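You operate a simulated robot arm through the tools that you are given. There is no shell and no other tool. Be economical: measure what you need, move in short steps, check, and stop when the job is done.

You run a simulated robot arm. Do the job below in one go: nothing can be reset, and whatever is moved stays where it is left.

Task
Dose the washer with a scoop of powder in the cell marked WASH.
Fine: spill none; scoop back, drawer shut.

Only the result counts: the job must be done as asked and must still hold three seconds after the hand-in. Knocking over, shifting, dropping, spilling or breaking anything else fails it.

Robot
A 7-joint arm with a two-finger parallel gripper, fixed in place. Base frame: the origin is at the foot of the arm, x ahead of it, y to its left, z up. Lengths are in mm, angles in degrees, forces in N, time in s.
With the tool pointing down near the work surface it reaches from about 360 to 780 mm from the base axis. Its first joint turns from -166.0 to 166.0 degrees. Payload 3.91 kg.
Tool frame: the origin (TCP) lies between the finger pads and is the grasp point; the fingertips stand 30 mm ahead of it; z points along the fingers, y is the line along which they close. The gripper opens to 110 mm. The fingers are 20 mm wide and 10 mm thick; the gripper's body (48 by 112 mm) begins 55 mm behind the TCP.
Orientation is that of the tool frame in the base frame, as [roll, pitch, yaw] about the fixed x, y, z axes, in that order (R = Rz(yaw) Ry(pitch) Rx(roll)). With the fingers straight down and closing along the base's y, the tool's x points along the base's -x, its y along +y and its z along -z.

Tools
- The arm moves only by the tool nudge_tool. Its argument "motion" is one flat list of numbers, 7 for each row, row after row: the finger opening in m, from 0 to 0.11, then the shift along the tool's x, y, z in m, then the turn, a rotation vector about the tool's x, y, z in degrees. In form: [jaw, tx, ty, tz, ax, ay, az, jaw, tx, ty, tz, ax, ay, az, ...]. A call has 1 to 20 rows; each row is the pose to reach, as a shift and turn from the pose commanded when the call began, along the tool's axes at that moment. A row lasts 0.2 s, in which the tool goes at most 50 mm and 8.6 degrees; a call with a longer step from one row to the next is refused whole, and so is a gripper value outside its range. A pose out of reach is approached as far as the arm can. The call stops where the force on the tool passes 40 N (or 10 N more than at its start, if that is more) or the arm is blocked; 0.2 s more then pass. The fingers move at their own pace (about 153 mm/s each) and stop on an object; they squeeze with about 26 N. The grip force told is the motor's: it shows also when the fingers shut on nothing. Time passes only in rows, and 0.2 s behind the last, so rows that repeat a pose let the fingers close. The reply holds the time, the measured pose of the TCP, the force on the tool along the base axes, the opening and the grip force, in the units named above and with some noise, with the torque about the TCP (base axes, N m) and any sound that the robot's microphone picked up.
- Cameras (640 x 400 px; columns grow to the right, rows downward): "scene" is fixed at [49.4, 501.2, 1410.5]; the picture's right is [-0.12, -0.99, 0.00], its down [-0.78, 0.09, -0.62] and it looks along [0.61, -0.07, -0.79] (base axes); focal length 228 px, centre (320, 200). "wrist" rides on the gripper at [77, 7, -114] in the tool frame; the picture's right is [-0.09, 1.00, 0.00], its down [-0.80, -0.07, -0.59] and it looks along [-0.59, -0.05, 0.80] (tool axes); focal length 270 px, centre (320, 200). There is no depth. A picture from a camera that has moved, and an enlarged one, comes with that camera's place and axes in the base frame and with its lens.
- snapshot(camera): a new picture of that camera. No time passes.
- slide_trunk(by): slides the trunk up (or, below 0, down) by that many mm; the arm rides with it, the base frame stays. It gives what a move gives, with no picture.
- enlarge(camera, box): a new picture of the part [left, top, right, bottom] of that camera's present view, enlarged. No time passes.
- finish_job(): hands the job in; it is judged then, once.

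Work in short steps. Places have to be worked out from the pictures, the camera data and where the tool is seen: move nearer, look again, correct. Check each grasp and each placing, and mend what went wrong. You have 120 turns and 68 pictures in all, those below and enlarged ones among them. Open the gripper and draw the arm clear of the work before you hand the job in, unless the task says otherwise; then end with one line.

The tools are called as name(argument=value, ...) on one line, values as JSON. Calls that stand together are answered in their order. nudge_tool: Moves the arm, as the interface text tells. Its arguments: {"type":"object","properties":{"motion":{"type":"array","items":{"type":"number"}}},"required":["motion"]} The other tools are called the same way: slide_trunk (by) slides the trunk up or down; snapshot (camera) takes a picture; enlarge (camera, box) takes an enlarged picture of a part of a camera's view; finish_job () hands the job in.

At the start:

```text
t: 0.0
position: [326.4, 362.4, 1205.7]
tool_rot: [180.0, -0.1, -180.0]
contact_force: [-0.8, -0.9, -0.6]
torque: [0.02, 0.02, -0.04]
width: 109.9
grip_force: 0.0
trunk travel left (down, up): [-575.0, 35.0]
```

scene: 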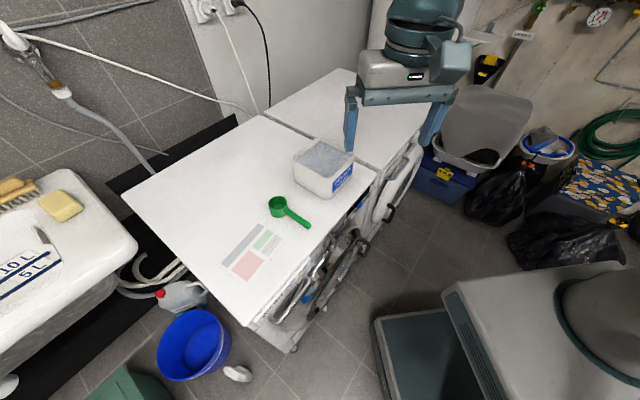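
wrist: 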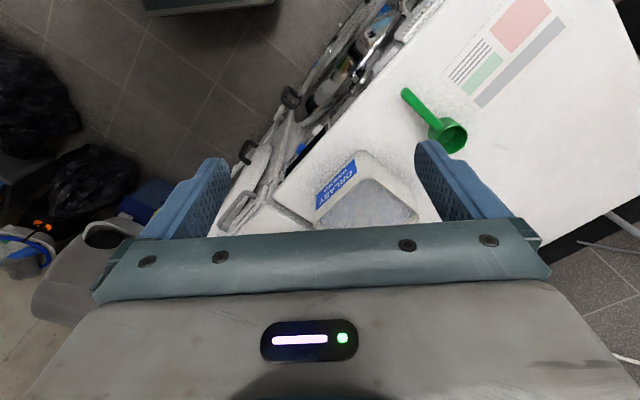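

I'll look closer at the powder tub, scoop and washer before moving.

enlarge(camera="scene", box=[220, 120, 420, 245])

enlarge(camera="scene", box=[200, 180, 440, 360])

enlarge(camera="wrist", box=[200, 0, 640, 240])

```text
3.20 times, centred on (320, 182) of scene
camera zoom: at [49.4, 501.2, 1410.5], right [-0.12, -0.99, 0.0], down [-0.78, 0.09, -0.62], along [0.61, -0.07, -0.79], focal length 729 px, centre (320, 256)
```

zoom: 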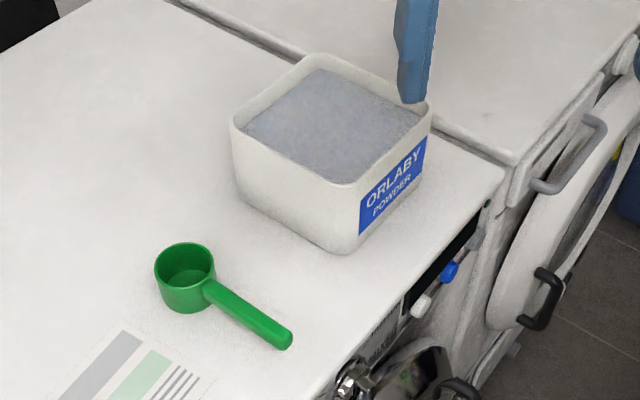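

```text
2.22 times, centred on (320, 270) of scene
camera zoom: at [49.4, 501.2, 1410.5], right [-0.12, -0.99, 0.0], down [-0.78, 0.09, -0.62], along [0.61, -0.07, -0.79], focal length 506 px, centre (320, 44)
```

zoom: 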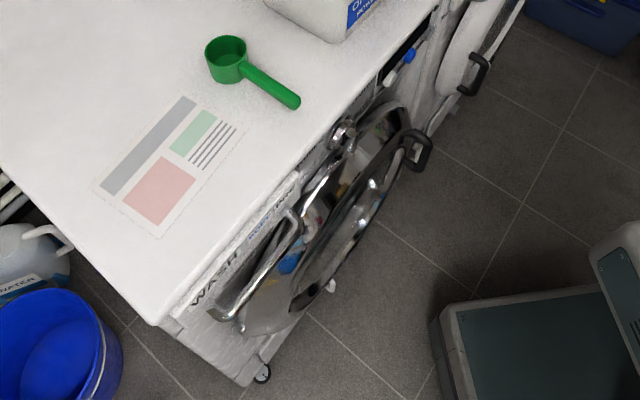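

```text
1.45 times, centred on (420, 120) of wrist
camera zoom: at [248.9, 367.5, 1319.9], right [0.09, 1.0, 0.0], down [0.8, -0.07, 0.59], along [0.59, -0.05, -0.8], focal length 393 px, centre (174, 316)
```

zoom: 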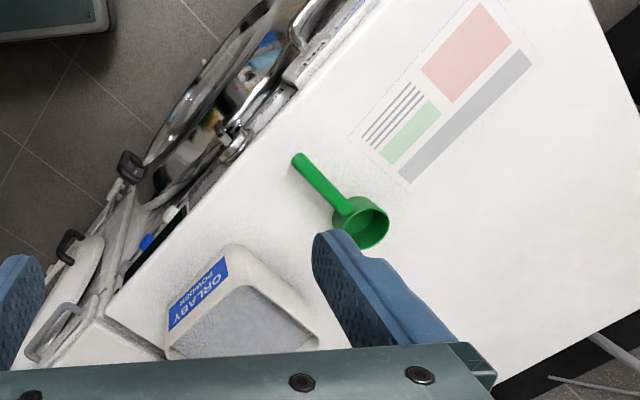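

The scoop bowl triangulates to about (458, 577, 872), and the machine front faces the base along roughly 46°. I yaw the tool to face it and draw back a little to look.

nudge_tool(motion=[0.11, 0.011, -0.015, 0, 0, 0, -7.7, 0.11, 0.022, -0.03, 0, 0, 0, -15.4, 0.11, 0.033, -0.045, 0, 0, 0, -23.1, 0.11, 0.044, -0.06, 0, 0, 0, -30.8, 0.11, 0.055, -0.076, 0, 0, 0, -38.5, 0.11, 0.066, -0.092, 0, 0, 0, -46])

snapshot(camera="wrist")

```text
t: 1.4
position: [259.2, 268.1, 1204.0]
tool_rot: [-180.0, 0.1, -133.8]
contact_force: [0.3, 0.0, 0.0]
torque: [-0.01, -0.02, -0.02]
width: 110.1
grip_force: 0.1
trunk travel left (down, up): [-575.0, 35.0]
```

```text
62 pictures are left
camera wrist: at [201.4, 216.6, 1319.1], right [-0.66, 0.75, 0.0], down [0.6, 0.53, 0.6], along [0.45, 0.39, -0.8], focal length 270 px, centre (320, 200)
```

wrist: 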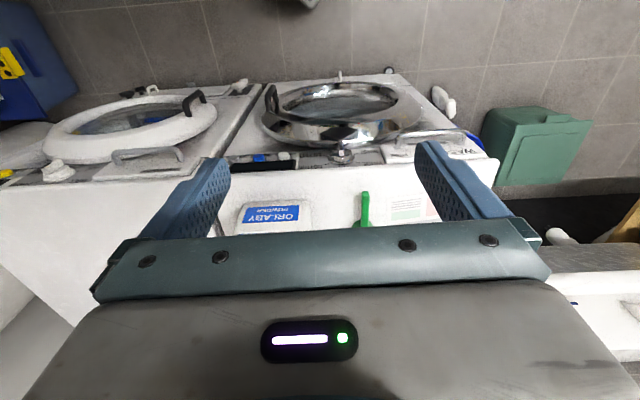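

The view is aligned with the machine front; I enlarge the upper band where the drawer seems to be.

enlarge(camera="wrist", box=[230, 65, 510, 240])

```text
2.29 times, centred on (370, 152) of wrist
camera zoom: at [201.4, 216.6, 1319.1], right [-0.66, 0.75, 0.0], down [0.6, 0.53, 0.6], along [0.45, 0.39, -0.8], focal length 618 px, centre (206, 309)
```

zoom: 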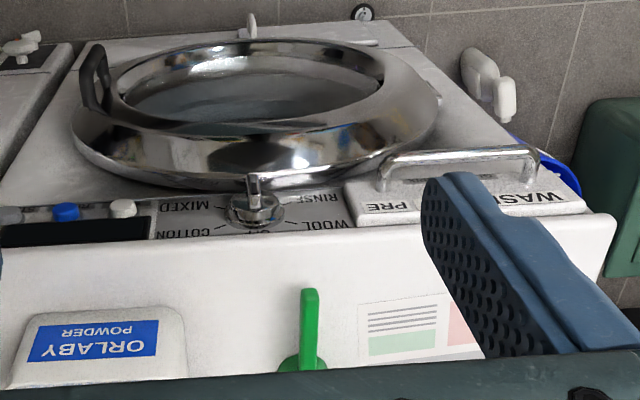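

The detergent drawer (bar handle, cells PRE and WASH, WASH on the far left) is closed at the upper left of the front. I lower the trunk and pitch the tool toward the front for a better look.

slide_trunk(by=-200)

nudge_tool(motion=[0.11, 0, 0.01, -0.01, 0, -8, 0, 0.11, 0, 0.02, -0.02, 0, -16, 0, 0.11, 0, 0.03, -0.03, 0, -24, 0, 0.11, 0, 0.04, -0.04, 0, -32, 0, 0.11, 0, 0.05, -0.05, 0, -40, 0])

snapshot(camera="wrist")

```text
t: 3.6
position: [261.3, 267.9, 1004.9]
tool_rot: [-180.0, 0.1, -134.0]
contact_force: [-0.9, -0.3, -0.4]
torque: [0.02, 0.01, -0.01]
width: 110.1
grip_force: 0.0
trunk travel left (down, up): [-375.0, 235.0]
```

```text
t: 4.8
position: [224.4, 303.3, 1055.5]
tool_rot: [-179.9, 40.1, -134.0]
contact_force: [-0.2, -0.2, 0.6]
torque: [0.03, -0.02, 0.01]
width: 110.1
grip_force: 0.2
trunk travel left (down, up): [-375.0, 235.0]
```

```text
60 pictures are left
camera wrist: at [127.4, 212.3, 1093.1], right [-0.67, 0.74, 0.06], down [0.21, 0.12, 0.97], along [0.71, 0.66, -0.23], focal length 270 px, centre (320, 200)
```

wrist: 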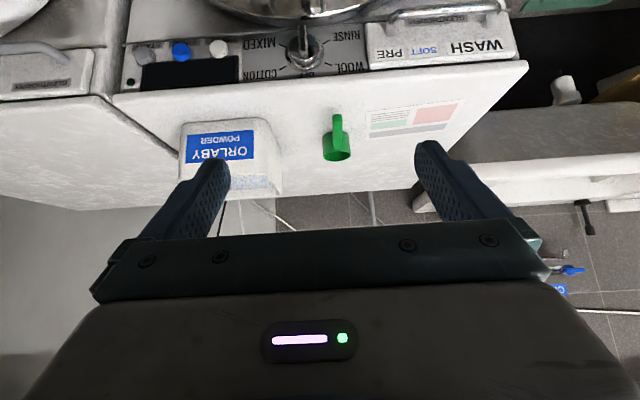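

enlarge(camera="wrist", box=[340, 0, 540, 125])

enlarge(camera="wrist", box=[160, 60, 480, 240])

```text
3.20 times, centred on (440, 62) of wrist
camera zoom: at [127.4, 212.3, 1093.1], right [-0.67, 0.74, 0.06], down [0.21, 0.12, 0.97], along [0.71, 0.66, -0.23], focal length 865 px, centre (-64, 640)
```

zoom: 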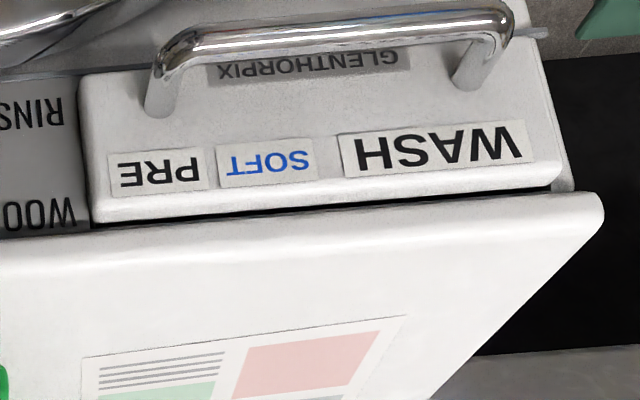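

```text
2.00 times, centred on (320, 150) of wrist
camera zoom: at [127.4, 212.3, 1093.1], right [-0.67, 0.74, 0.06], down [0.21, 0.12, 0.97], along [0.71, 0.66, -0.23], focal length 541 px, centre (320, 300)
```

zoom: 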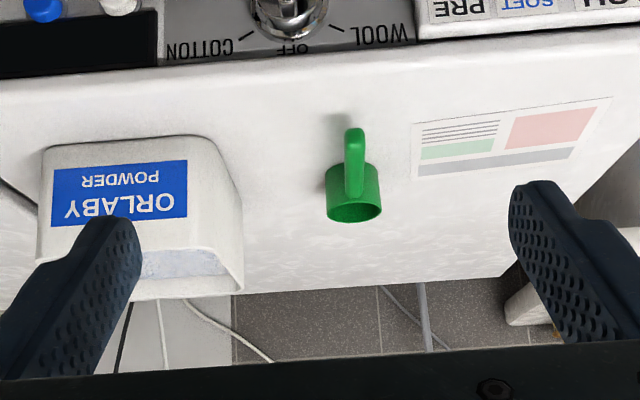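

Triangulated geometry: with n=(0.707,0.707) pointing into the machine and t=(-0.707,0.707) to its left, the tabletop is at z≈844, front edge n≈570, and the handle bar at about n≈537, t≈163–295, z≈777. I roll the tool 90° so it can straddle the bar and move to a staging spot in front of it.

nudge_tool(motion=[0.11, 0.005, 0.016, 0.014, 0, 0, -8.2, 0.11, 0.01, 0.031, 0.028, 0, 0, -16.4, 0.11, 0.015, 0.047, 0.042, 0, 0, -24.6, 0.11, 0.02, 0.063, 0.057, 0, 0, -32.8, 0.11, 0.025, 0.079, 0.071, 0, 0, -41, 0.11, 0.03, 0.094, 0.085, 0, 0, -49.2, 0.11, 0.036, 0.11, 0.099, 0, 0, -57.4, 0.11, 0.041, 0.126, 0.113, 0, 0, -65.6, 0.11, 0.046, 0.142, 0.127, 0, 0, -73.8, 0.11, 0.051, 0.157, 0.141, 0, 0, -82, 0.11, 0.056, 0.173, 0.155, 0, 0, -90])

snapshot(camera="wrist")

```text
t: 7.4
position: [143.7, 466.2, 926.9]
tool_rot: [-141.1, 7.4, -44.6]
contact_force: [0.7, 0.6, -0.8]
torque: [0.02, -0.02, -0.01]
width: 109.9
grip_force: 0.0
trunk travel left (down, up): [-375.0, 235.0]
stopped in row 11: the arm was blocked; the commanded pose is now the measured one
```

```text
57 pictures are left
camera wrist: at [151.9, 348.4, 1000.4], right [-0.66, -0.43, -0.61], down [-0.74, 0.29, 0.61], along [-0.09, 0.85, -0.51], focal length 270 px, centre (320, 200)
```

wrist: 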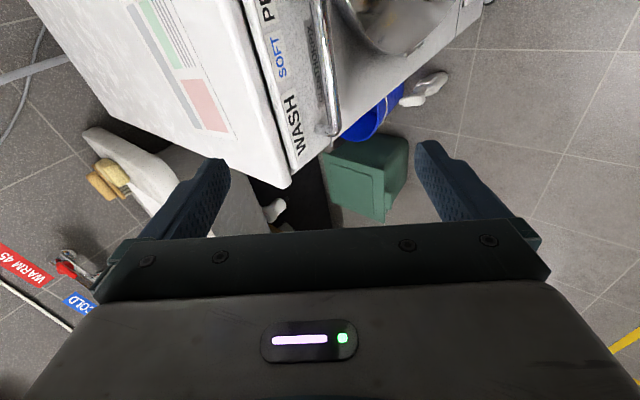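

The roll that way hits a joint limit, so I roll the other way round.

nudge_tool(motion=[0.11, 0, 0, -0.002, 0, 0, 8.5, 0.11, 0, 0, -0.004, 0, 0, 17, 0.11, 0, 0, -0.006, 0, 0, 25.5, 0.11, 0, 0, -0.008, 0, 0, 34, 0.11, 0, 0, -0.01, 0, 0, 42.5, 0.11, 0, 0, -0.01, 0, 0, 51, 0.11, 0, 0, -0.01, 0, 0, 59.5, 0.11, 0, 0, -0.01, 0, 0, 68, 0.11, 0, 0, -0.01, 0, 0, 76.5, 0.11, 0, 0, -0.01, 0, 0, 85, 0.11, 0, 0, -0.01, 0, 0, 93.5, 0.11, 0, 0, -0.01, 0, 0, 102, 0.11, 0, 0, -0.01, 0, 0, 110.5, 0.11, 0, 0, -0.01, 0, 0, 119, 0.11, 0, 0, -0.01, 0, 0, 127.5, 0.11, 0, 0, -0.01, 0, 0, 136, 0.11, 0, 0, -0.01, 0, 0, 144.5, 0.11, 0, 0, -0.01, 0, 0, 153, 0.11, 0, 0, -0.01, 0, 0, 161.5, 0.11, 0, 0, -0.01, 0, 0, 170])

```text
t: 9.4
position: [145.6, 457.7, 947.0]
tool_rot: [170.7, 37.1, -131.5]
contact_force: [0.6, 0.0, -0.8]
torque: [0.02, 0.01, -0.01]
width: 109.9
grip_force: 0.0
trunk travel left (down, up): [-375.0, 235.0]
stopped in row 10: the arm was blocked; the commanded pose is now the measured one
```

It stopped near the original roll; I test whether the positive roll can go on from here.

nudge_tool(motion=[0.11, 0, 0, 0, 0, 0, 8.5, 0.11, 0, 0, 0, 0, 0, 17, 0.11, 0, 0, 0, 0, 0, 25.5, 0.11, 0, 0, 0, 0, 0, 34])

snapshot(camera="scene")

```text
t: 10.4
position: [151.0, 456.5, 949.8]
tool_rot: [148.6, 22.1, -170.5]
contact_force: [-0.2, -0.3, 0.1]
torque: [0.05, 0.02, 0.02]
width: 109.9
grip_force: 0.1
trunk travel left (down, up): [-375.0, 235.0]
```

```text
56 pictures are left
```

scene: 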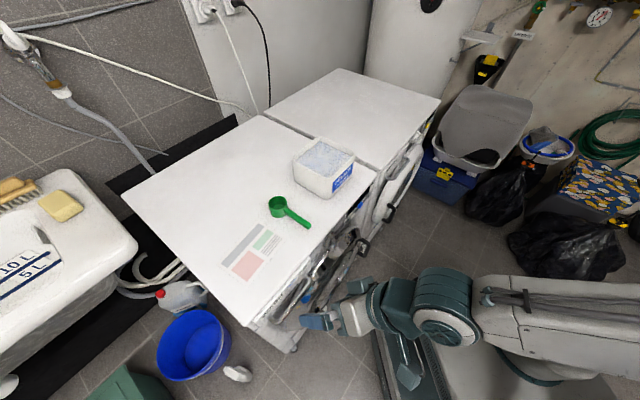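

It continues, so the stops came from tracking fast motion. I carry on more slowly.

nudge_tool(motion=[0.11, 0, 0, 0, 0, 0, 5, 0.11, 0, 0, 0, 0, 0, 10, 0.11, 0, 0, 0, 0, 0, 15, 0.11, 0, 0, 0, 0, 0, 20, 0.11, 0, 0, 0, 0, 0, 25, 0.11, 0, 0, 0, 0, 0, 30, 0.11, 0, 0, 0, 0, 0, 35, 0.11, 0, 0, 0, 0, 0, 40, 0.11, 0, 0, 0, 0, 0, 45, 0.11, 0, 0, 0, 0, 0, 50, 0.11, 0, 0, 0, 0, 0, 50])

snapshot(camera="wrist")

```text
t: 11.9
position: [142.7, 459.1, 955.1]
tool_rot: [142.3, 0.4, 165.2]
contact_force: [0.7, 0.0, -0.2]
torque: [-0.02, -0.01, 0.01]
width: 109.7
grip_force: 0.1
trunk travel left (down, up): [-375.0, 235.0]
stopped in row 7: the arm was blocked; the commanded pose is now the measured one
```

```text
55 pictures are left
camera wrist: at [51.5, 416.0, 1048.8], right [0.28, 0.74, 0.61], down [0.66, -0.61, 0.43], along [0.69, 0.28, -0.66], focal length 270 px, centre (320, 200)
```

wrist: 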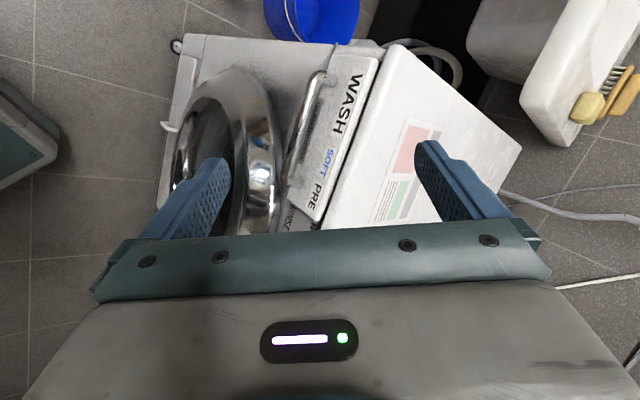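

The arm resists this sideways skew with a pitched tool. I go to a vertical tool, where only the last joint matters, then continue the yaw to bring the closing axis along n.

nudge_tool(motion=[0.11, 0, 0, -0.005, 6.3, 0, 0, 0.11, 0, 0, -0.01, 12.6, 0, 0, 0.11, 0, 0, -0.015, 18.9, 0, 0, 0.11, 0, 0, -0.02, 25.2, 0, 0, 0.11, 0, 0, -0.02, 31.5, 0, 0, 0.11, 0, 0, -0.02, 37.7, 0, 0, 0.11, 0, 0, -0.02, 37.7, 0, 0])

nudge_tool(motion=[0.11, 0, 0, 0, 0, 0, 5, 0.11, 0, 0, 0, 0, 0, 10, 0.11, 0, 0, 0, 0, 0, 15, 0.11, 0, 0, 0, 0, 0, 20, 0.11, 0, 0, 0, 0, 0, 25, 0.11, 0, 0, 0, 0, 0, 30, 0.11, 0, 0, 0, 0, 0, 30])

```text
t: 12.7
position: [143.7, 451.3, 988.6]
tool_rot: [156.6, -8.6, 166.2]
contact_force: [0.4, -0.3, -0.4]
torque: [0.03, 0.0, 0.01]
width: 110.0
grip_force: 0.0
trunk travel left (down, up): [-375.0, 235.0]
stopped in row 3: the arm was blocked; the commanded pose is now the measured one
```

```text
t: 14.3
position: [147.2, 448.6, 1001.2]
tool_rot: [165.6, -25.1, 136.6]
contact_force: [-0.3, -0.2, 0.1]
torque: [-0.01, -0.03, -0.02]
width: 109.9
grip_force: 0.0
trunk travel left (down, up): [-375.0, 235.0]
```

The yaw came good; now I remove the sideways lean.

nudge_tool(motion=[0.11, 0, 0, 0, 0, -5, 0, 0.11, 0, 0, 0, 0, -10, 0, 0.11, 0, 0, 0, 0, -15, 0, 0.11, 0, 0, 0, 0, -20, 0, 0.11, 0, 0, 0, 0, -25, 0, 0.11, 0, 0, 0, 0, -25, 0])

snapshot(camera="scene")

```text
t: 14.7
position: [150.4, 444.9, 1008.5]
tool_rot: [167.3, -24.1, 134.8]
contact_force: [0.1, 0.3, 0.0]
torque: [0.0, 0.01, -0.03]
width: 110.1
grip_force: 0.0
trunk travel left (down, up): [-375.0, 235.0]
stopped in row 2: the arm was blocked; the commanded pose is now the measured one
```

```text
54 pictures are left
```

scene: 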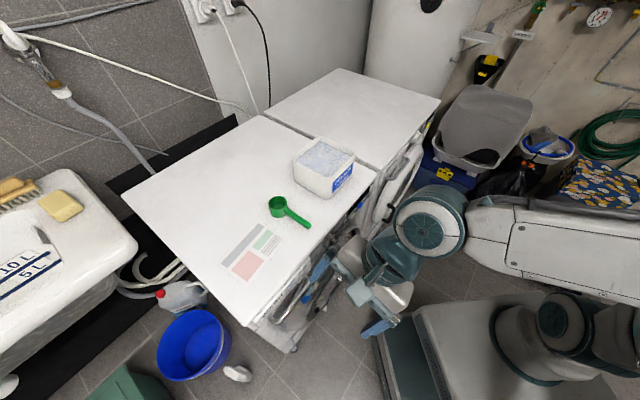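

The arm has twisted itself toward joint limits. I unwind the roll back to the comfortable orientation while moving to an easier spot.

nudge_tool(motion=[0.11, -0.004, 0.002, -0.005, 0, 0, -5, 0.11, -0.008, 0.004, -0.01, 0, 0, -10, 0.11, -0.012, 0.006, -0.015, 0, 0, -15, 0.11, -0.016, 0.008, -0.02, 0, 0, -20, 0.11, -0.02, 0.01, -0.025, 0, 0, -25, 0.11, -0.024, 0.012, -0.03, 0, 0, -30, 0.11, -0.028, 0.014, -0.03, 0, 0, -35, 0.11, -0.032, 0.016, -0.03, 0, 0, -40, 0.11, -0.036, 0.018, -0.03, 0, 0, -45, 0.11, -0.04, 0.02, -0.03, 0, 0, -50, 0.11, -0.044, 0.022, -0.03, 0, 0, -55, 0.11, -0.048, 0.024, -0.03, 0, 0, -60, 0.11, -0.052, 0.026, -0.03, 0, 0, -65, 0.11, -0.056, 0.028, -0.03, 0, 0, -70, 0.11, -0.06, 0.03, -0.03, 0, 0, -75, 0.11, -0.064, 0.032, -0.03, 0, 0, -80, 0.11, -0.064, 0.032, -0.03, 0, 0, -85, 0.11, -0.064, 0.032, -0.03, 0, 0, -90])

snapshot(camera="scene")

```text
t: 18.5
position: [221.1, 410.9, 1014.3]
tool_rot: [155.6, 11.7, -140.3]
contact_force: [0.4, -0.6, 0.1]
torque: [0.0, -0.01, 0.0]
width: 109.8
grip_force: 0.1
trunk travel left (down, up): [-375.0, 235.0]
```

```text
53 pictures are left
```

scene: 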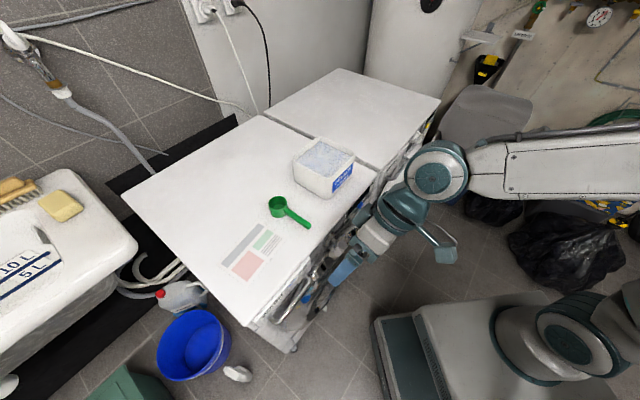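

Unwound. I level the tool to vertical before trying the other roll direction.

nudge_tool(motion=[0.11, 0, 0, 0, 4.8, 2.4, 0, 0.11, 0, 0, 0, 9.6, 4.8, 0, 0.11, 0, 0, 0, 14.4, 7.2, 0, 0.11, 0, 0, 0, 19.2, 9.7, 0, 0.11, 0, 0, 0, 24, 12.1, 0, 0.11, 0, 0, 0, 24, 12.1, 0])

nudge_tool(motion=[0.11, 0, 0, 0, 0, 0, -6, 0.11, 0, 0, 0, 0, 0, -12, 0.11, 0, 0, 0, 0, 0, -18, 0.11, 0, 0, 0, 0, 0, -24, 0.11, 0, 0, 0, 0, 0, -30, 0.11, 0, 0, 0, 0, 0, -36, 0.11, 0, 0, 0, 0, 0, -42, 0.11, 0, 0, 0, 0, 0, -48, 0.11, 0, 0, 0, 0, 0, -54, 0.11, 0, 0, 0, 0, 0, -60, 0.11, 0, 0, 0, 0, 0, -66, 0.11, 0, 0, 0, 0, 0, -72, 0.11, 0, 0, 0, 0, 0, -78, 0.11, 0, 0, 0, 0, 0, -84, 0.11, 0, 0, 0, 0, 0, -84, 0.11, 0, 0, 0, 0, 0, -84])

snapshot(camera="scene")

```text
t: 19.9
position: [221.2, 410.5, 1015.1]
tool_rot: [-180.0, -0.1, -137.9]
contact_force: [0.1, 0.4, -0.1]
torque: [0.0, 0.03, -0.01]
width: 110.2
grip_force: 0.1
trunk travel left (down, up): [-375.0, 235.0]
```

```text
t: 23.3
position: [220.4, 410.7, 1015.0]
tool_rot: [180.0, 0.1, -53.8]
contact_force: [-0.7, 0.1, 0.4]
torque: [-0.03, -0.01, 0.02]
width: 110.1
grip_force: 0.1
trunk travel left (down, up): [-375.0, 235.0]
```

```text
52 pictures are left
```

scene: 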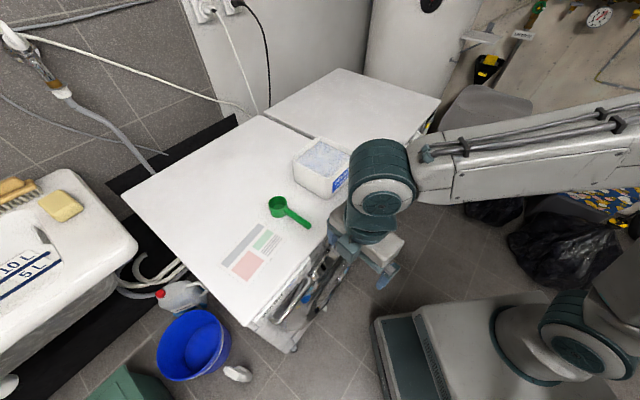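

Vertical with the roll works. I finish the yaw and move toward the handle, then look along the bar.

nudge_tool(motion=[0.06, -0.014, -0.0036, 0.019, 0, 0, -1.5, 0.06, -0.028, -0.007, 0.038, 0, 0, -3, 0.06, -0.042, -0.0107, 0.057, 0, 0, -4.5, 0.06, -0.056, -0.014, 0.077, 0, 0, -6, 0.06, -0.07, -0.018, 0.096, 0, 0, -7.5, 0.06, -0.084, -0.0214, 0.115, 0, 0, -8.8, 0.06, -0.084, -0.0214, 0.115, 0, 0, -8.8])

snapshot(camera="wrist")

```text
t: 24.9
position: [187.2, 491.8, 900.4]
tool_rot: [179.9, 0.0, -45.0]
contact_force: [0.1, -0.4, 0.1]
torque: [-0.02, -0.02, 0.01]
width: 59.8
grip_force: 0.1
trunk travel left (down, up): [-375.0, 235.0]
```

```text
51 pictures are left
camera wrist: at [235.6, 431.8, 1014.0], right [-0.77, -0.64, 0.0], down [-0.52, 0.62, 0.6], along [-0.38, 0.46, -0.8], focal length 270 px, centre (320, 200)
```

wrist: 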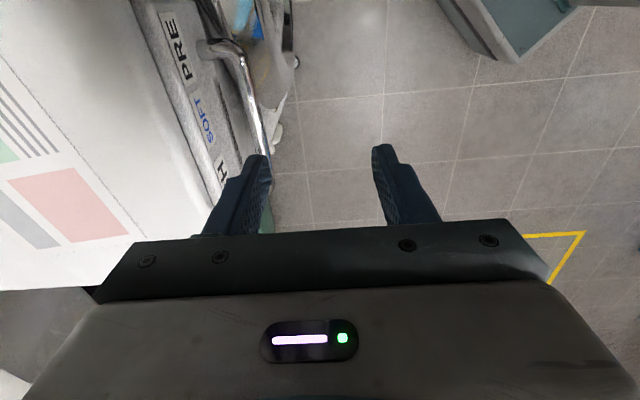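

Pose reached exactly. I enlarge the handle to measure the bar.

enlarge(camera="wrist", box=[120, 10, 320, 210])

```text
2.00 times, centred on (220, 110) of wrist
camera zoom: at [235.6, 431.8, 1014.0], right [-0.77, -0.64, 0.0], down [-0.52, 0.62, 0.6], along [-0.38, 0.46, -0.8], focal length 541 px, centre (520, 380)
```

zoom: 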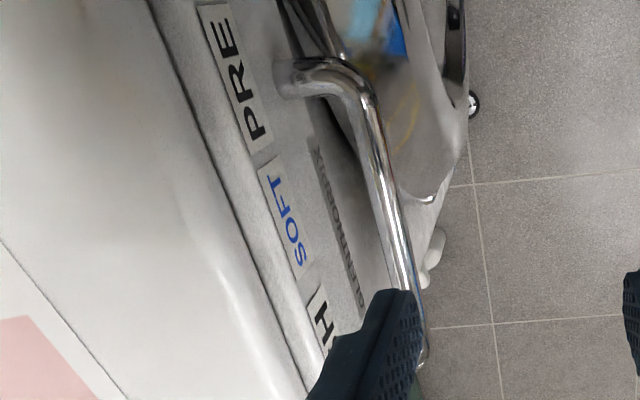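

Bar refined to n≈539.5, z≈774, drawer face n≈565. I tilt 10°, set the jaw to 24 mm and go to a pre-grasp above the bar.

nudge_tool(motion=[0.023, -0.003, -0.01, 0.011, 2.5, 0, 0, 0.023, -0.006, -0.022, 0.023, 5, 0, 0, 0.023, -0.01, -0.034, 0.035, 7.5, 0, 0, 0.023, -0.013, -0.046, 0.049, 10, 0, 0, 0.023, -0.013, -0.046, 0.049, 10, 0, 0])

snapshot(camera="wrist")

enlarge(camera="scene", box=[280, 180, 440, 300])

```text
t: 26.1
position: [210.5, 534.3, 852.1]
tool_rot: [-170.1, 0.1, -45.1]
contact_force: [0.4, -0.1, -0.3]
torque: [-0.01, 0.01, 0.0]
width: 22.8
grip_force: 0.1
trunk travel left (down, up): [-375.0, 235.0]
```

```text
49 pictures are left
camera wrist: at [245.4, 460.4, 963.0], right [-0.76, -0.63, -0.17], down [-0.59, 0.54, 0.6], along [-0.28, 0.55, -0.78], focal length 270 px, centre (320, 200)
```

wrist: 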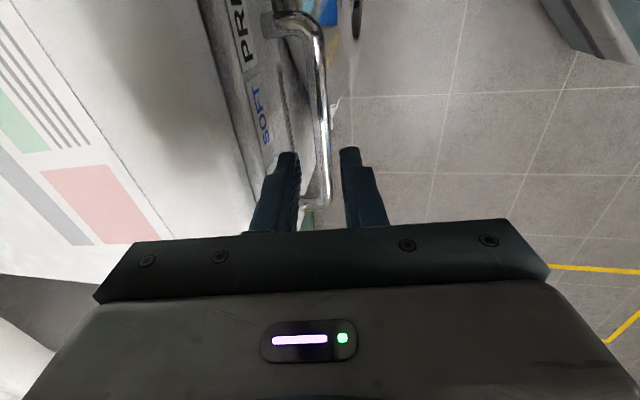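

```text
3.33 times, centred on (360, 240) of scene
camera zoom: at [49.4, 501.2, 1410.5], right [-0.12, -0.99, 0.0], down [-0.78, 0.09, -0.62], along [0.61, -0.07, -0.79], focal length 760 px, centre (187, 67)
```

zoom: 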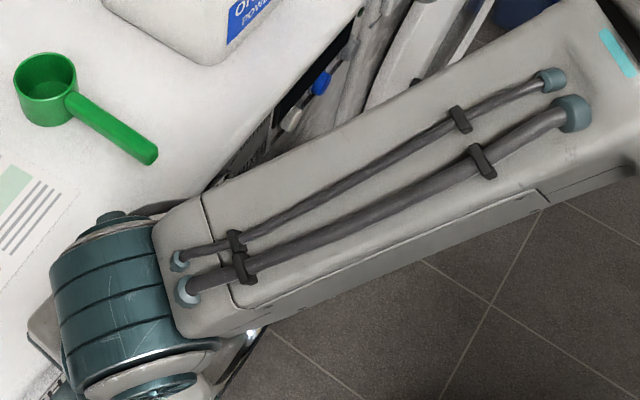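

The bar runs between the fingers and the forearm is clear of the tub. I go down along the tool and grip.

nudge_tool(motion=[0.023, 0, 0.001, 0.015, 0, 0, 0, 0.023, 0, 0.001, 0.03, 0, 0, 0, 0.023, 0, 0.001, 0.045, 0, 0, 0, 0.023, 0, 0.001, 0.061, 0, 0, 0, 0.023, 0, 0.001, 0.061, 0, 0, 0])

snapshot(camera="wrist")

```text
t: 27.3
position: [218.0, 540.1, 792.0]
tool_rot: [-170.1, 0.1, -45.0]
contact_force: [-0.4, 0.3, -0.2]
torque: [0.0, 0.04, 0.01]
width: 22.9
grip_force: 0.2
trunk travel left (down, up): [-375.0, 235.0]
```

```text
47 pictures are left
camera wrist: at [252.8, 466.4, 902.1], right [-0.76, -0.63, -0.17], down [-0.59, 0.54, 0.6], along [-0.28, 0.55, -0.78], focal length 270 px, centre (320, 200)
```

wrist: 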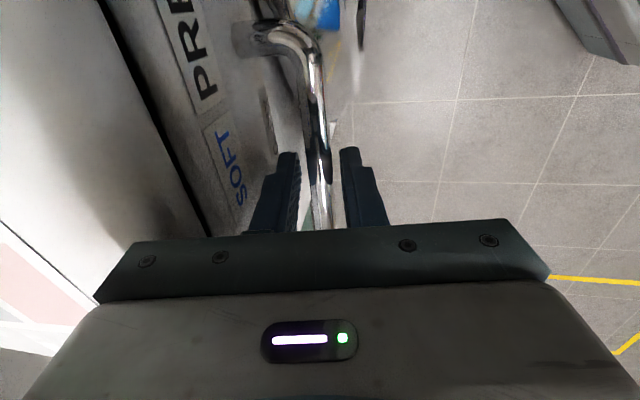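

The bar sits between the fingers with no contact. I close on it.

nudge_tool(motion=[0.0, 0, 0, 0, 0, 0, 0, 0.0, 0, 0, 0, 0, 0, 0, 0.0, 0, 0, 0, 0, 0, 0])

```text
t: 28.1
position: [216.4, 539.2, 790.3]
tool_rot: [-170.2, 0.1, -45.0]
contact_force: [0.6, -0.1, -0.8]
torque: [-0.06, -0.1, 0.53]
width: 13.5
grip_force: 44.8
trunk travel left (down, up): [-375.0, 235.0]
```

Gripped (13.5 mm). I pull the drawer straight out along −n by 100 mm, slowly.

nudge_tool(motion=[0.0, 0, 0.0099, -0.0017, 0, 0, 0, 0.0, 0, 0.0197, -0.0035, 0, 0, 0, 0.0, 0, 0.0296, -0.0052, 0, 0, 0, 0.0, 0, 0.0394, -0.007, 0, 0, 0, 0.0, 0, 0.0493, -0.0087, 0, 0, 0, 0.0, 0, 0.0591, -0.0104, 0, 0, 0, 0.0, 0, 0.069, -0.0122, 0, 0, 0, 0.0, 0, 0.0788, -0.0139, 0, 0, 0, 0.0, 0, 0.0887, -0.0156, 0, 0, 0, 0.0, 0, 0.0985, -0.0174, 0, 0, 0, 0.0, 0, 0.0985, -0.0174, 0, 0, 0])

snapshot(camera="wrist")

```text
t: 30.5
position: [147.0, 469.2, 789.3]
tool_rot: [-170.2, 0.0, -45.1]
contact_force: [-9.0, 7.7, -9.4]
torque: [0.59, 0.64, 0.62]
width: 13.5
grip_force: 45.4
trunk travel left (down, up): [-375.0, 235.0]
```

```text
46 pictures are left
camera wrist: at [182.0, 395.4, 902.2], right [-0.76, -0.63, -0.17], down [-0.59, 0.54, 0.6], along [-0.29, 0.55, -0.78], focal length 270 px, centre (320, 200)
```

wrist: 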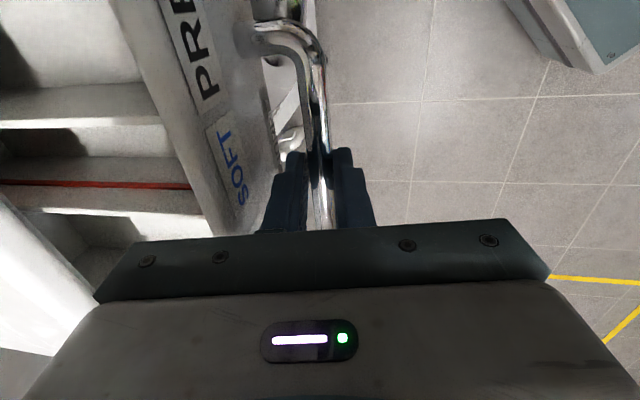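

The drawer opens and three cells show. I pull another 50 mm for working room.

nudge_tool(motion=[0.0, -0.001, 0.0099, -0.0017, 0, 0, 0, 0.0, -0.002, 0.0197, -0.0035, 0, 0, 0, 0.0, -0.003, 0.0296, -0.0052, 0, 0, 0, 0.0, -0.003, 0.0394, -0.007, 0, 0, 0, 0.0, -0.003, 0.0493, -0.0087, 0, 0, 0, 0.0, -0.003, 0.0493, -0.0087, 0, 0, 0])

```text
t: 31.9
position: [110.0, 433.9, 791.3]
tool_rot: [-170.1, -0.1, -45.2]
contact_force: [8.2, -7.9, -2.4]
torque: [-0.88, -0.96, 0.28]
width: 13.6
grip_force: 44.5
trunk travel left (down, up): [-375.0, 235.0]
```

Pulled out about 151 mm. I release gently and withdraw straight up along the tool axis.

nudge_tool(motion=[0.023, 0.0015, 0, 0, 0, 0, 0, 0.023, 0.0015, 0, 0, 0, 0, 0, 0.023, 0.0015, 0, 0, 0, 0, 0, 0.023, 0.0015, 0, -0.02, 0, 0, 0, 0.023, 0.0015, 0, -0.04, 0, 0, 0, 0.023, 0.0015, 0, -0.06, 0, 0, 0, 0.023, 0.0015, 0, -0.09, 0, 0, 0, 0.023, 0.0015, 0, -0.12, 0, 0, 0, 0.023, 0.0015, 0, -0.15, 0, 0, 0, 0.023, 0.0015, 0, -0.15, 0, 0, 0])

snapshot(camera="wrist")

snapshot(camera="scene")

```text
t: 34.1
position: [94.2, 414.7, 937.8]
tool_rot: [-170.1, 0.1, -45.0]
contact_force: [0.2, -0.5, 0.6]
torque: [0.0, 0.0, -0.01]
width: 23.0
grip_force: 0.1
trunk travel left (down, up): [-375.0, 235.0]
```

```text
45 pictures are left
camera wrist: at [129.9, 341.1, 1048.7], right [-0.76, -0.63, -0.17], down [-0.59, 0.54, 0.6], along [-0.28, 0.55, -0.78], focal length 270 px, centre (320, 200)
```

wrist: 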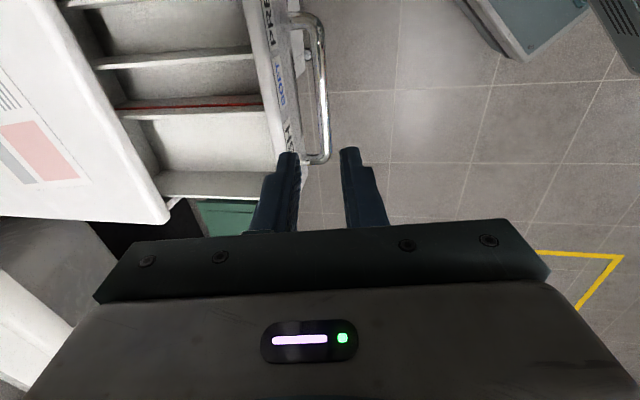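

```text
44 pictures are left
```

scene: 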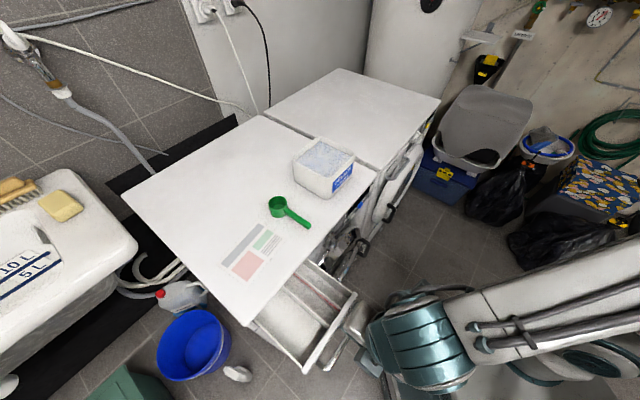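

enlarge(camera="scene", box=[230, 240, 370, 380])

enlarge(camera="wrist", box=[60, 0, 340, 220])

```text
2.86 times, centred on (300, 310) of scene
camera zoom: at [49.4, 501.2, 1410.5], right [-0.12, -0.99, 0.0], down [-0.78, 0.09, -0.62], along [0.61, -0.07, -0.79], focal length 651 px, centre (377, -114)
```

zoom: 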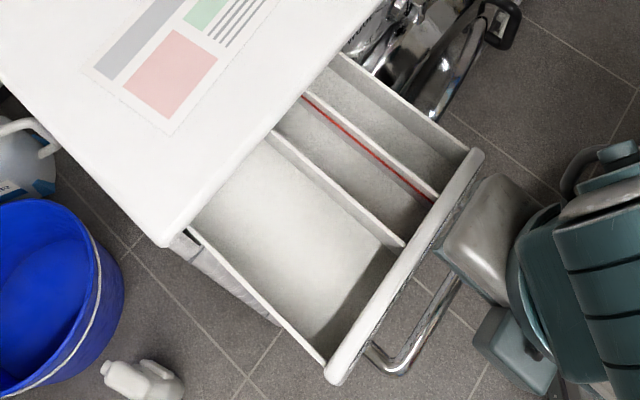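

```text
1.82 times, centred on (200, 110) of wrist
camera zoom: at [129.9, 341.1, 1048.7], right [-0.76, -0.63, -0.17], down [-0.59, 0.54, 0.6], along [-0.28, 0.55, -0.78], focal length 491 px, centre (538, 364)
```

zoom: 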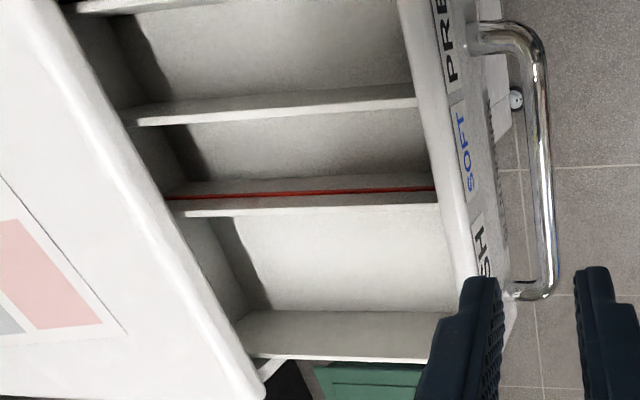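

The WASH cell is the wide leftmost one: n≈430–570, t≈232–330. Now I go for the scoop: straighten the tool and roll back to the front-facing orientation over t≈80.

nudge_tool(motion=[0.06, 0, 0, -0.025, -2.5, 0, 0, 0.06, 0, 0, -0.05, -5, 0, 0, 0.06, 0, 0, -0.07, -7.5, 0, 0, 0.06, 0, 0, -0.07, -10, 0, 0])

nudge_tool(motion=[0.06, 0.008, -0.01, 0, 0, 0, 5, 0.06, 0.016, -0.02, 0, 0, 0, 10, 0.06, 0.024, -0.03, 0, 0, 0, 15, 0.06, 0.032, -0.04, 0, 0, 0, 20, 0.06, 0.04, -0.05, 0, 0, 0, 25, 0.06, 0.048, -0.06, 0, 0, 0, 30, 0.06, 0.056, -0.07, 0, 0, 0, 35, 0.06, 0.064, -0.08, 0, 0, 0, 40, 0.06, 0.072, -0.09, 0, 0, 0, 45, 0.06, 0.08, -0.1, 0, 0, 0, 50, 0.06, 0.088, -0.11, 0, 0, 0, 55, 0.06, 0.096, -0.12, 0, 0, 0, 60, 0.06, 0.104, -0.13, 0, 0, 0, 65, 0.06, 0.112, -0.14, 0, 0, 0, 70, 0.06, 0.12, -0.15, 0, 0, 0, 75, 0.06, 0.128, -0.16, 0, 0, 0, 80, 0.06, 0.136, -0.17, 0, 0, 0, 85, 0.06, 0.15, -0.18, 0, 0, 0, 90, 0.06, 0.15, -0.18, 0, 0, 0, 90])

snapshot(camera="wrist")

snapshot(camera="scene")

```text
t: 35.1
position: [84.8, 407.0, 1007.8]
tool_rot: [179.9, 0.0, -44.9]
contact_force: [-0.4, 0.2, 0.3]
torque: [0.02, -0.01, 0.01]
width: 60.0
grip_force: 0.1
trunk travel left (down, up): [-375.0, 235.0]
```

```text
t: 39.1
position: [318.4, 429.1, 1007.6]
tool_rot: [179.9, -0.1, -135.0]
contact_force: [-0.5, -0.1, 0.3]
torque: [0.01, 0.03, -0.01]
width: 60.3
grip_force: 0.1
trunk travel left (down, up): [-375.0, 235.0]
```

```text
41 pictures are left
camera wrist: at [258.6, 379.1, 1121.8], right [-0.64, 0.77, 0.0], down [0.62, 0.52, 0.59], along [0.45, 0.38, -0.81], focal length 270 px, centre (320, 200)
```

wrist: 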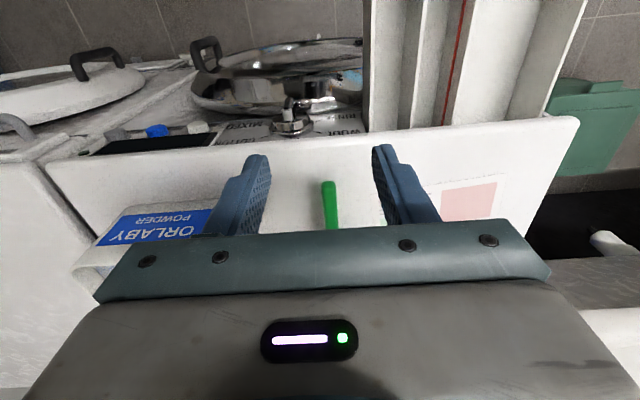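

```text
40 pictures are left
```

scene: 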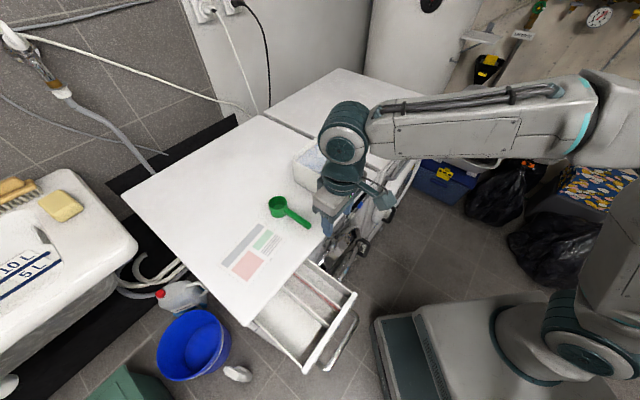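

Tool is aligned (n≈529, t≈78, z≈1008). Handle spans n≈617–705 at t≈79, z≈863. I pitch 30° forward and go to a pre-grasp 60 mm short of it.

nudge_tool(motion=[0.05, -0.012, 0, 0.012, 0, -5, 0, 0.05, -0.024, 0, 0.025, 0, -10, 0, 0.05, -0.036, 0, 0.038, 0, -15, 0, 0.05, -0.048, 0, 0.05, 0, -20, 0, 0.05, -0.06, 0, 0.063, 0, -25, 0, 0.05, -0.0714, 0, 0.0756, 0, -30, 0, 0.05, -0.0714, 0, 0.0756, 0, -30, 0])

snapshot(camera="wrist")

enlarge(camera="scene", box=[240, 120, 400, 240])

```text
t: 40.7
position: [369.1, 479.4, 932.2]
tool_rot: [179.9, 30.0, -135.1]
contact_force: [0.0, 0.2, -0.1]
torque: [0.01, 0.0, 0.0]
width: 50.2
grip_force: 0.1
trunk travel left (down, up): [-375.0, 235.0]
```

```text
39 pictures are left
camera wrist: at [275.9, 397.1, 991.2], right [-0.65, 0.76, 0.05], down [0.33, 0.23, 0.92], along [0.68, 0.61, -0.4], focal length 270 px, centre (320, 200)
```

wrist: 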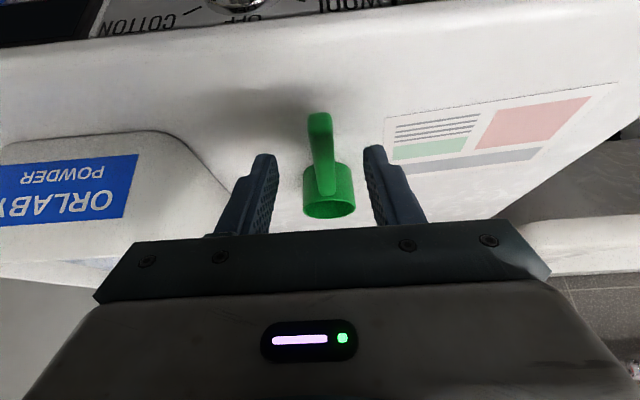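

```text
3.33 times, centred on (320, 180) of scene
camera zoom: at [49.4, 501.2, 1410.5], right [-0.12, -0.99, 0.0], down [-0.78, 0.09, -0.62], along [0.61, -0.07, -0.79], focal length 760 px, centre (320, 267)
```

zoom: 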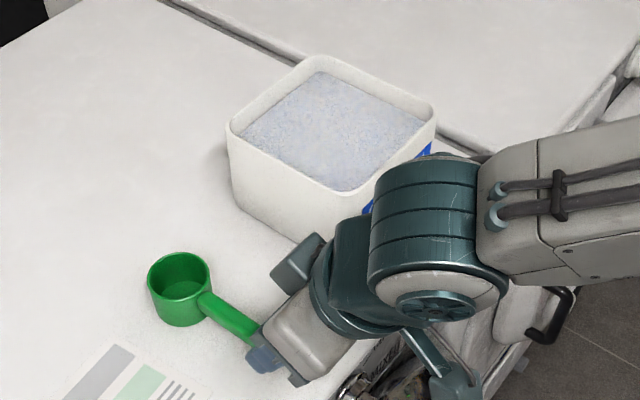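

Handle tip sits at t≈80, between the fingers. I advance 60 mm along the tool with a 2 mm correction.

nudge_tool(motion=[0.05, 0, 0.002, 0.015, 0, 0, 0, 0.05, 0, 0.002, 0.03, 0, 0, 0, 0.05, 0, 0.002, 0.045, 0, 0, 0, 0.05, 0, 0.002, 0.06, 0, 0, 0, 0.05, 0, 0.002, 0.06, 0, 0, 0])

snapshot(camera="wrist")

enlarge(camera="scene", box=[260, 180, 340, 240])

```text
t: 41.9
position: [386.1, 502.1, 880.9]
tool_rot: [179.9, 30.2, -135.1]
contact_force: [-4.9, -6.0, 12.2]
torque: [-0.39, -0.17, -0.29]
width: 50.4
grip_force: 0.1
trunk travel left (down, up): [-375.0, 235.0]
```

```text
37 pictures are left
camera wrist: at [293.8, 419.1, 941.0], right [-0.65, 0.76, 0.05], down [0.33, 0.23, 0.92], along [0.68, 0.61, -0.4], focal length 270 px, centre (320, 200)
```

wrist: 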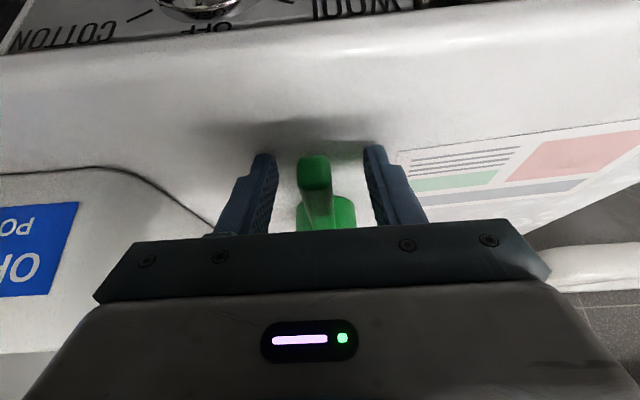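

```text
6.67 times, centred on (300, 210) of scene
camera zoom: at [49.4, 501.2, 1410.5], right [-0.12, -0.99, 0.0], down [-0.78, 0.09, -0.62], along [0.61, -0.07, -0.79], focal length 1519 px, centre (453, 133)
```

zoom: 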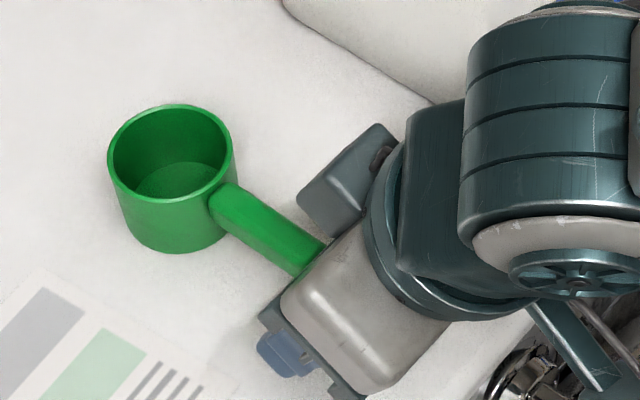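

A 12 N upward force: the fingertips touch the tabletop. I back off 4 mm upward, then close on the handle.

nudge_tool(motion=[0.05, -0.002, 0, -0.0035, 0, 0, 0, 0.05, -0.002, 0, -0.0035, 0, 0, 0])

nudge_tool(motion=[0.02, 0, 0, 0, 0, 0, 0, 0.0, 0, 0, 0, 0, 0, 0, 0.0, 0, 0, 0, 0, 0, 0, 0.0, 0, 0, 0, 0, 0, 0])

snapshot(camera="wrist")

```text
t: 42.5
position: [387.5, 503.0, 882.3]
tool_rot: [179.7, 29.9, -135.1]
contact_force: [-0.3, 0.7, -0.6]
torque: [0.02, -0.03, 0.01]
width: 50.1
grip_force: 0.0
trunk travel left (down, up): [-375.0, 235.0]
```

```text
t: 43.5
position: [388.3, 503.8, 882.6]
tool_rot: [179.9, 29.9, -135.1]
contact_force: [0.0, -0.5, 0.2]
torque: [0.01, 0.01, 0.01]
width: 15.3
grip_force: 25.9
trunk travel left (down, up): [-375.0, 235.0]
```

```text
35 pictures are left
camera wrist: at [294.8, 420.0, 943.3], right [-0.65, 0.76, 0.05], down [0.33, 0.23, 0.91], along [0.68, 0.61, -0.4], focal length 270 px, centre (320, 200)
```

wrist: 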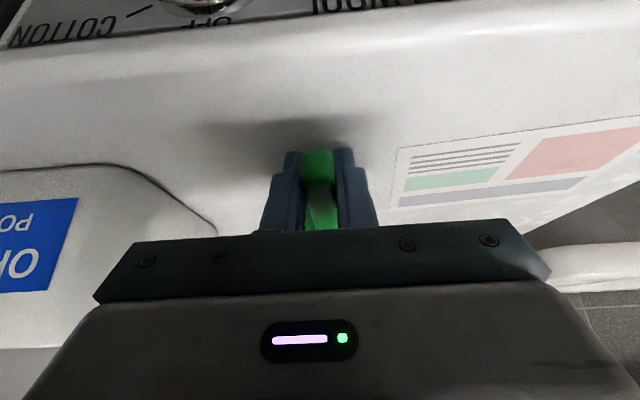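

Handle held (15.3 mm). Grasp pose noted: TCP (388, 504, 882.6), pitch 30°. I lift 130 mm straight up and check.

nudge_tool(motion=[0.0, -0.01, 0, -0.0173, 0, 0, 0, 0.0, -0.02, 0, -0.0346, 0, 0, 0, 0.0, -0.03, 0, -0.052, 0, 0, 0, 0.0, -0.04, 0, -0.0693, 0, 0, 0, 0.0, -0.05, 0, -0.0866, 0, 0, 0, 0.0, -0.065, 0, -0.1126, 0, 0, 0, 0.0, -0.065, 0, -0.1126, 0, 0, 0])

snapshot(camera="scene")

snapshot(camera="wrist")

```text
t: 45.1
position: [389.9, 502.4, 1012.6]
tool_rot: [179.9, 29.9, -135.2]
contact_force: [0.1, -0.3, -1.1]
torque: [-0.02, 0.06, -0.01]
width: 15.2
grip_force: 26.1
trunk travel left (down, up): [-375.0, 235.0]
```

```text
34 pictures are left
```

scene: 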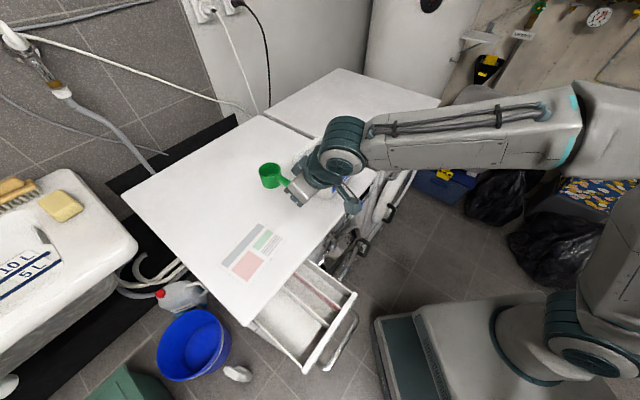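

```text
33 pictures are left
camera wrist: at [296.2, 419.1, 1073.5], right [-0.65, 0.76, 0.05], down [0.33, 0.23, 0.91], along [0.68, 0.61, -0.4], focal length 270 px, centre (320, 200)
```

wrist: 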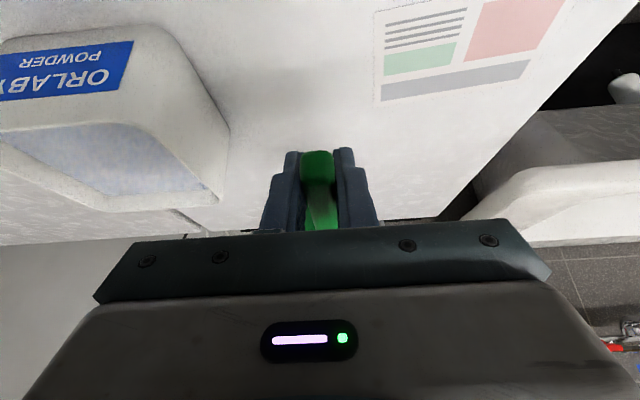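

Scoop is held level. I enlarge the tub for its rim and powder level.

enlarge(camera="wrist", box=[0, 10, 260, 240])

enlarge(camera="scene", box=[250, 120, 370, 220])

```text
1.74 times, centred on (130, 125) of wrist
camera zoom: at [296.2, 419.1, 1073.5], right [-0.65, 0.76, 0.05], down [0.33, 0.23, 0.91], along [0.68, 0.61, -0.4], focal length 470 px, centre (650, 330)
```

zoom: 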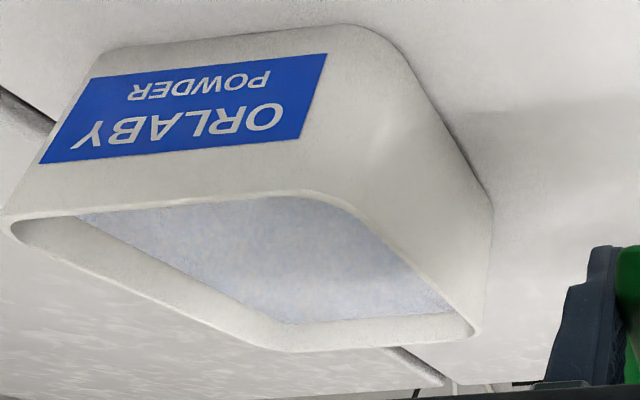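

```text
4.00 times, centred on (310, 170) of scene
camera zoom: at [49.4, 501.2, 1410.5], right [-0.12, -0.99, 0.0], down [-0.78, 0.09, -0.62], along [0.61, -0.07, -0.79], focal length 912 px, centre (360, 320)
```

zoom: 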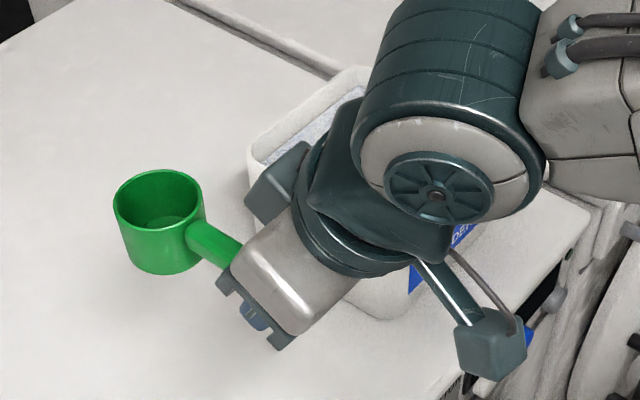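

Estimates: tub rim z≈937, n≈650–802, t≈−195…−48, powder about 917. Bowl ≈56 mm wide and ≈48 mm deep, centre ≈95 mm ahead of the TCP. I move the scoop, level, above the tub.

nudge_tool(motion=[0.0, -0.01, -0.025, -0.0075, 0, 0, 0, 0.0, -0.02, -0.05, -0.015, 0, 0, 0, 0.0, -0.03, -0.075, -0.0225, 0, 0, 0, 0.0, -0.04, -0.1, -0.03, 0, 0, 0, 0.0, -0.05, -0.125, -0.0375, 0, 0, 0, 0.0, -0.06, -0.15, -0.045, 0, 0, 0, 0.0, -0.07, -0.18, -0.053, 0, 0, 0, 0.0, -0.077, -0.205, -0.0594, 0, 0, 0, 0.0, -0.077, -0.205, -0.0594, 0, 0, 0])

snapshot(camera="scene")

```text
t: 47.1
position: [559.0, 380.5, 1103.1]
tool_rot: [180.0, 30.1, -134.9]
contact_force: [0.4, -0.2, -0.6]
torque: [-0.02, 0.0, 0.01]
width: 14.9
grip_force: 26.3
trunk travel left (down, up): [-375.0, 235.0]
```

```text
30 pictures are left
```

scene: 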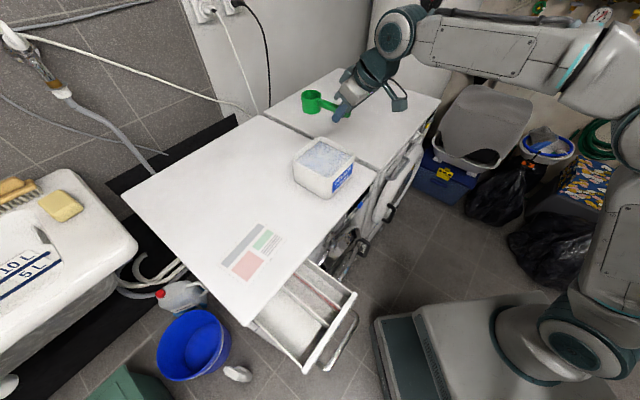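

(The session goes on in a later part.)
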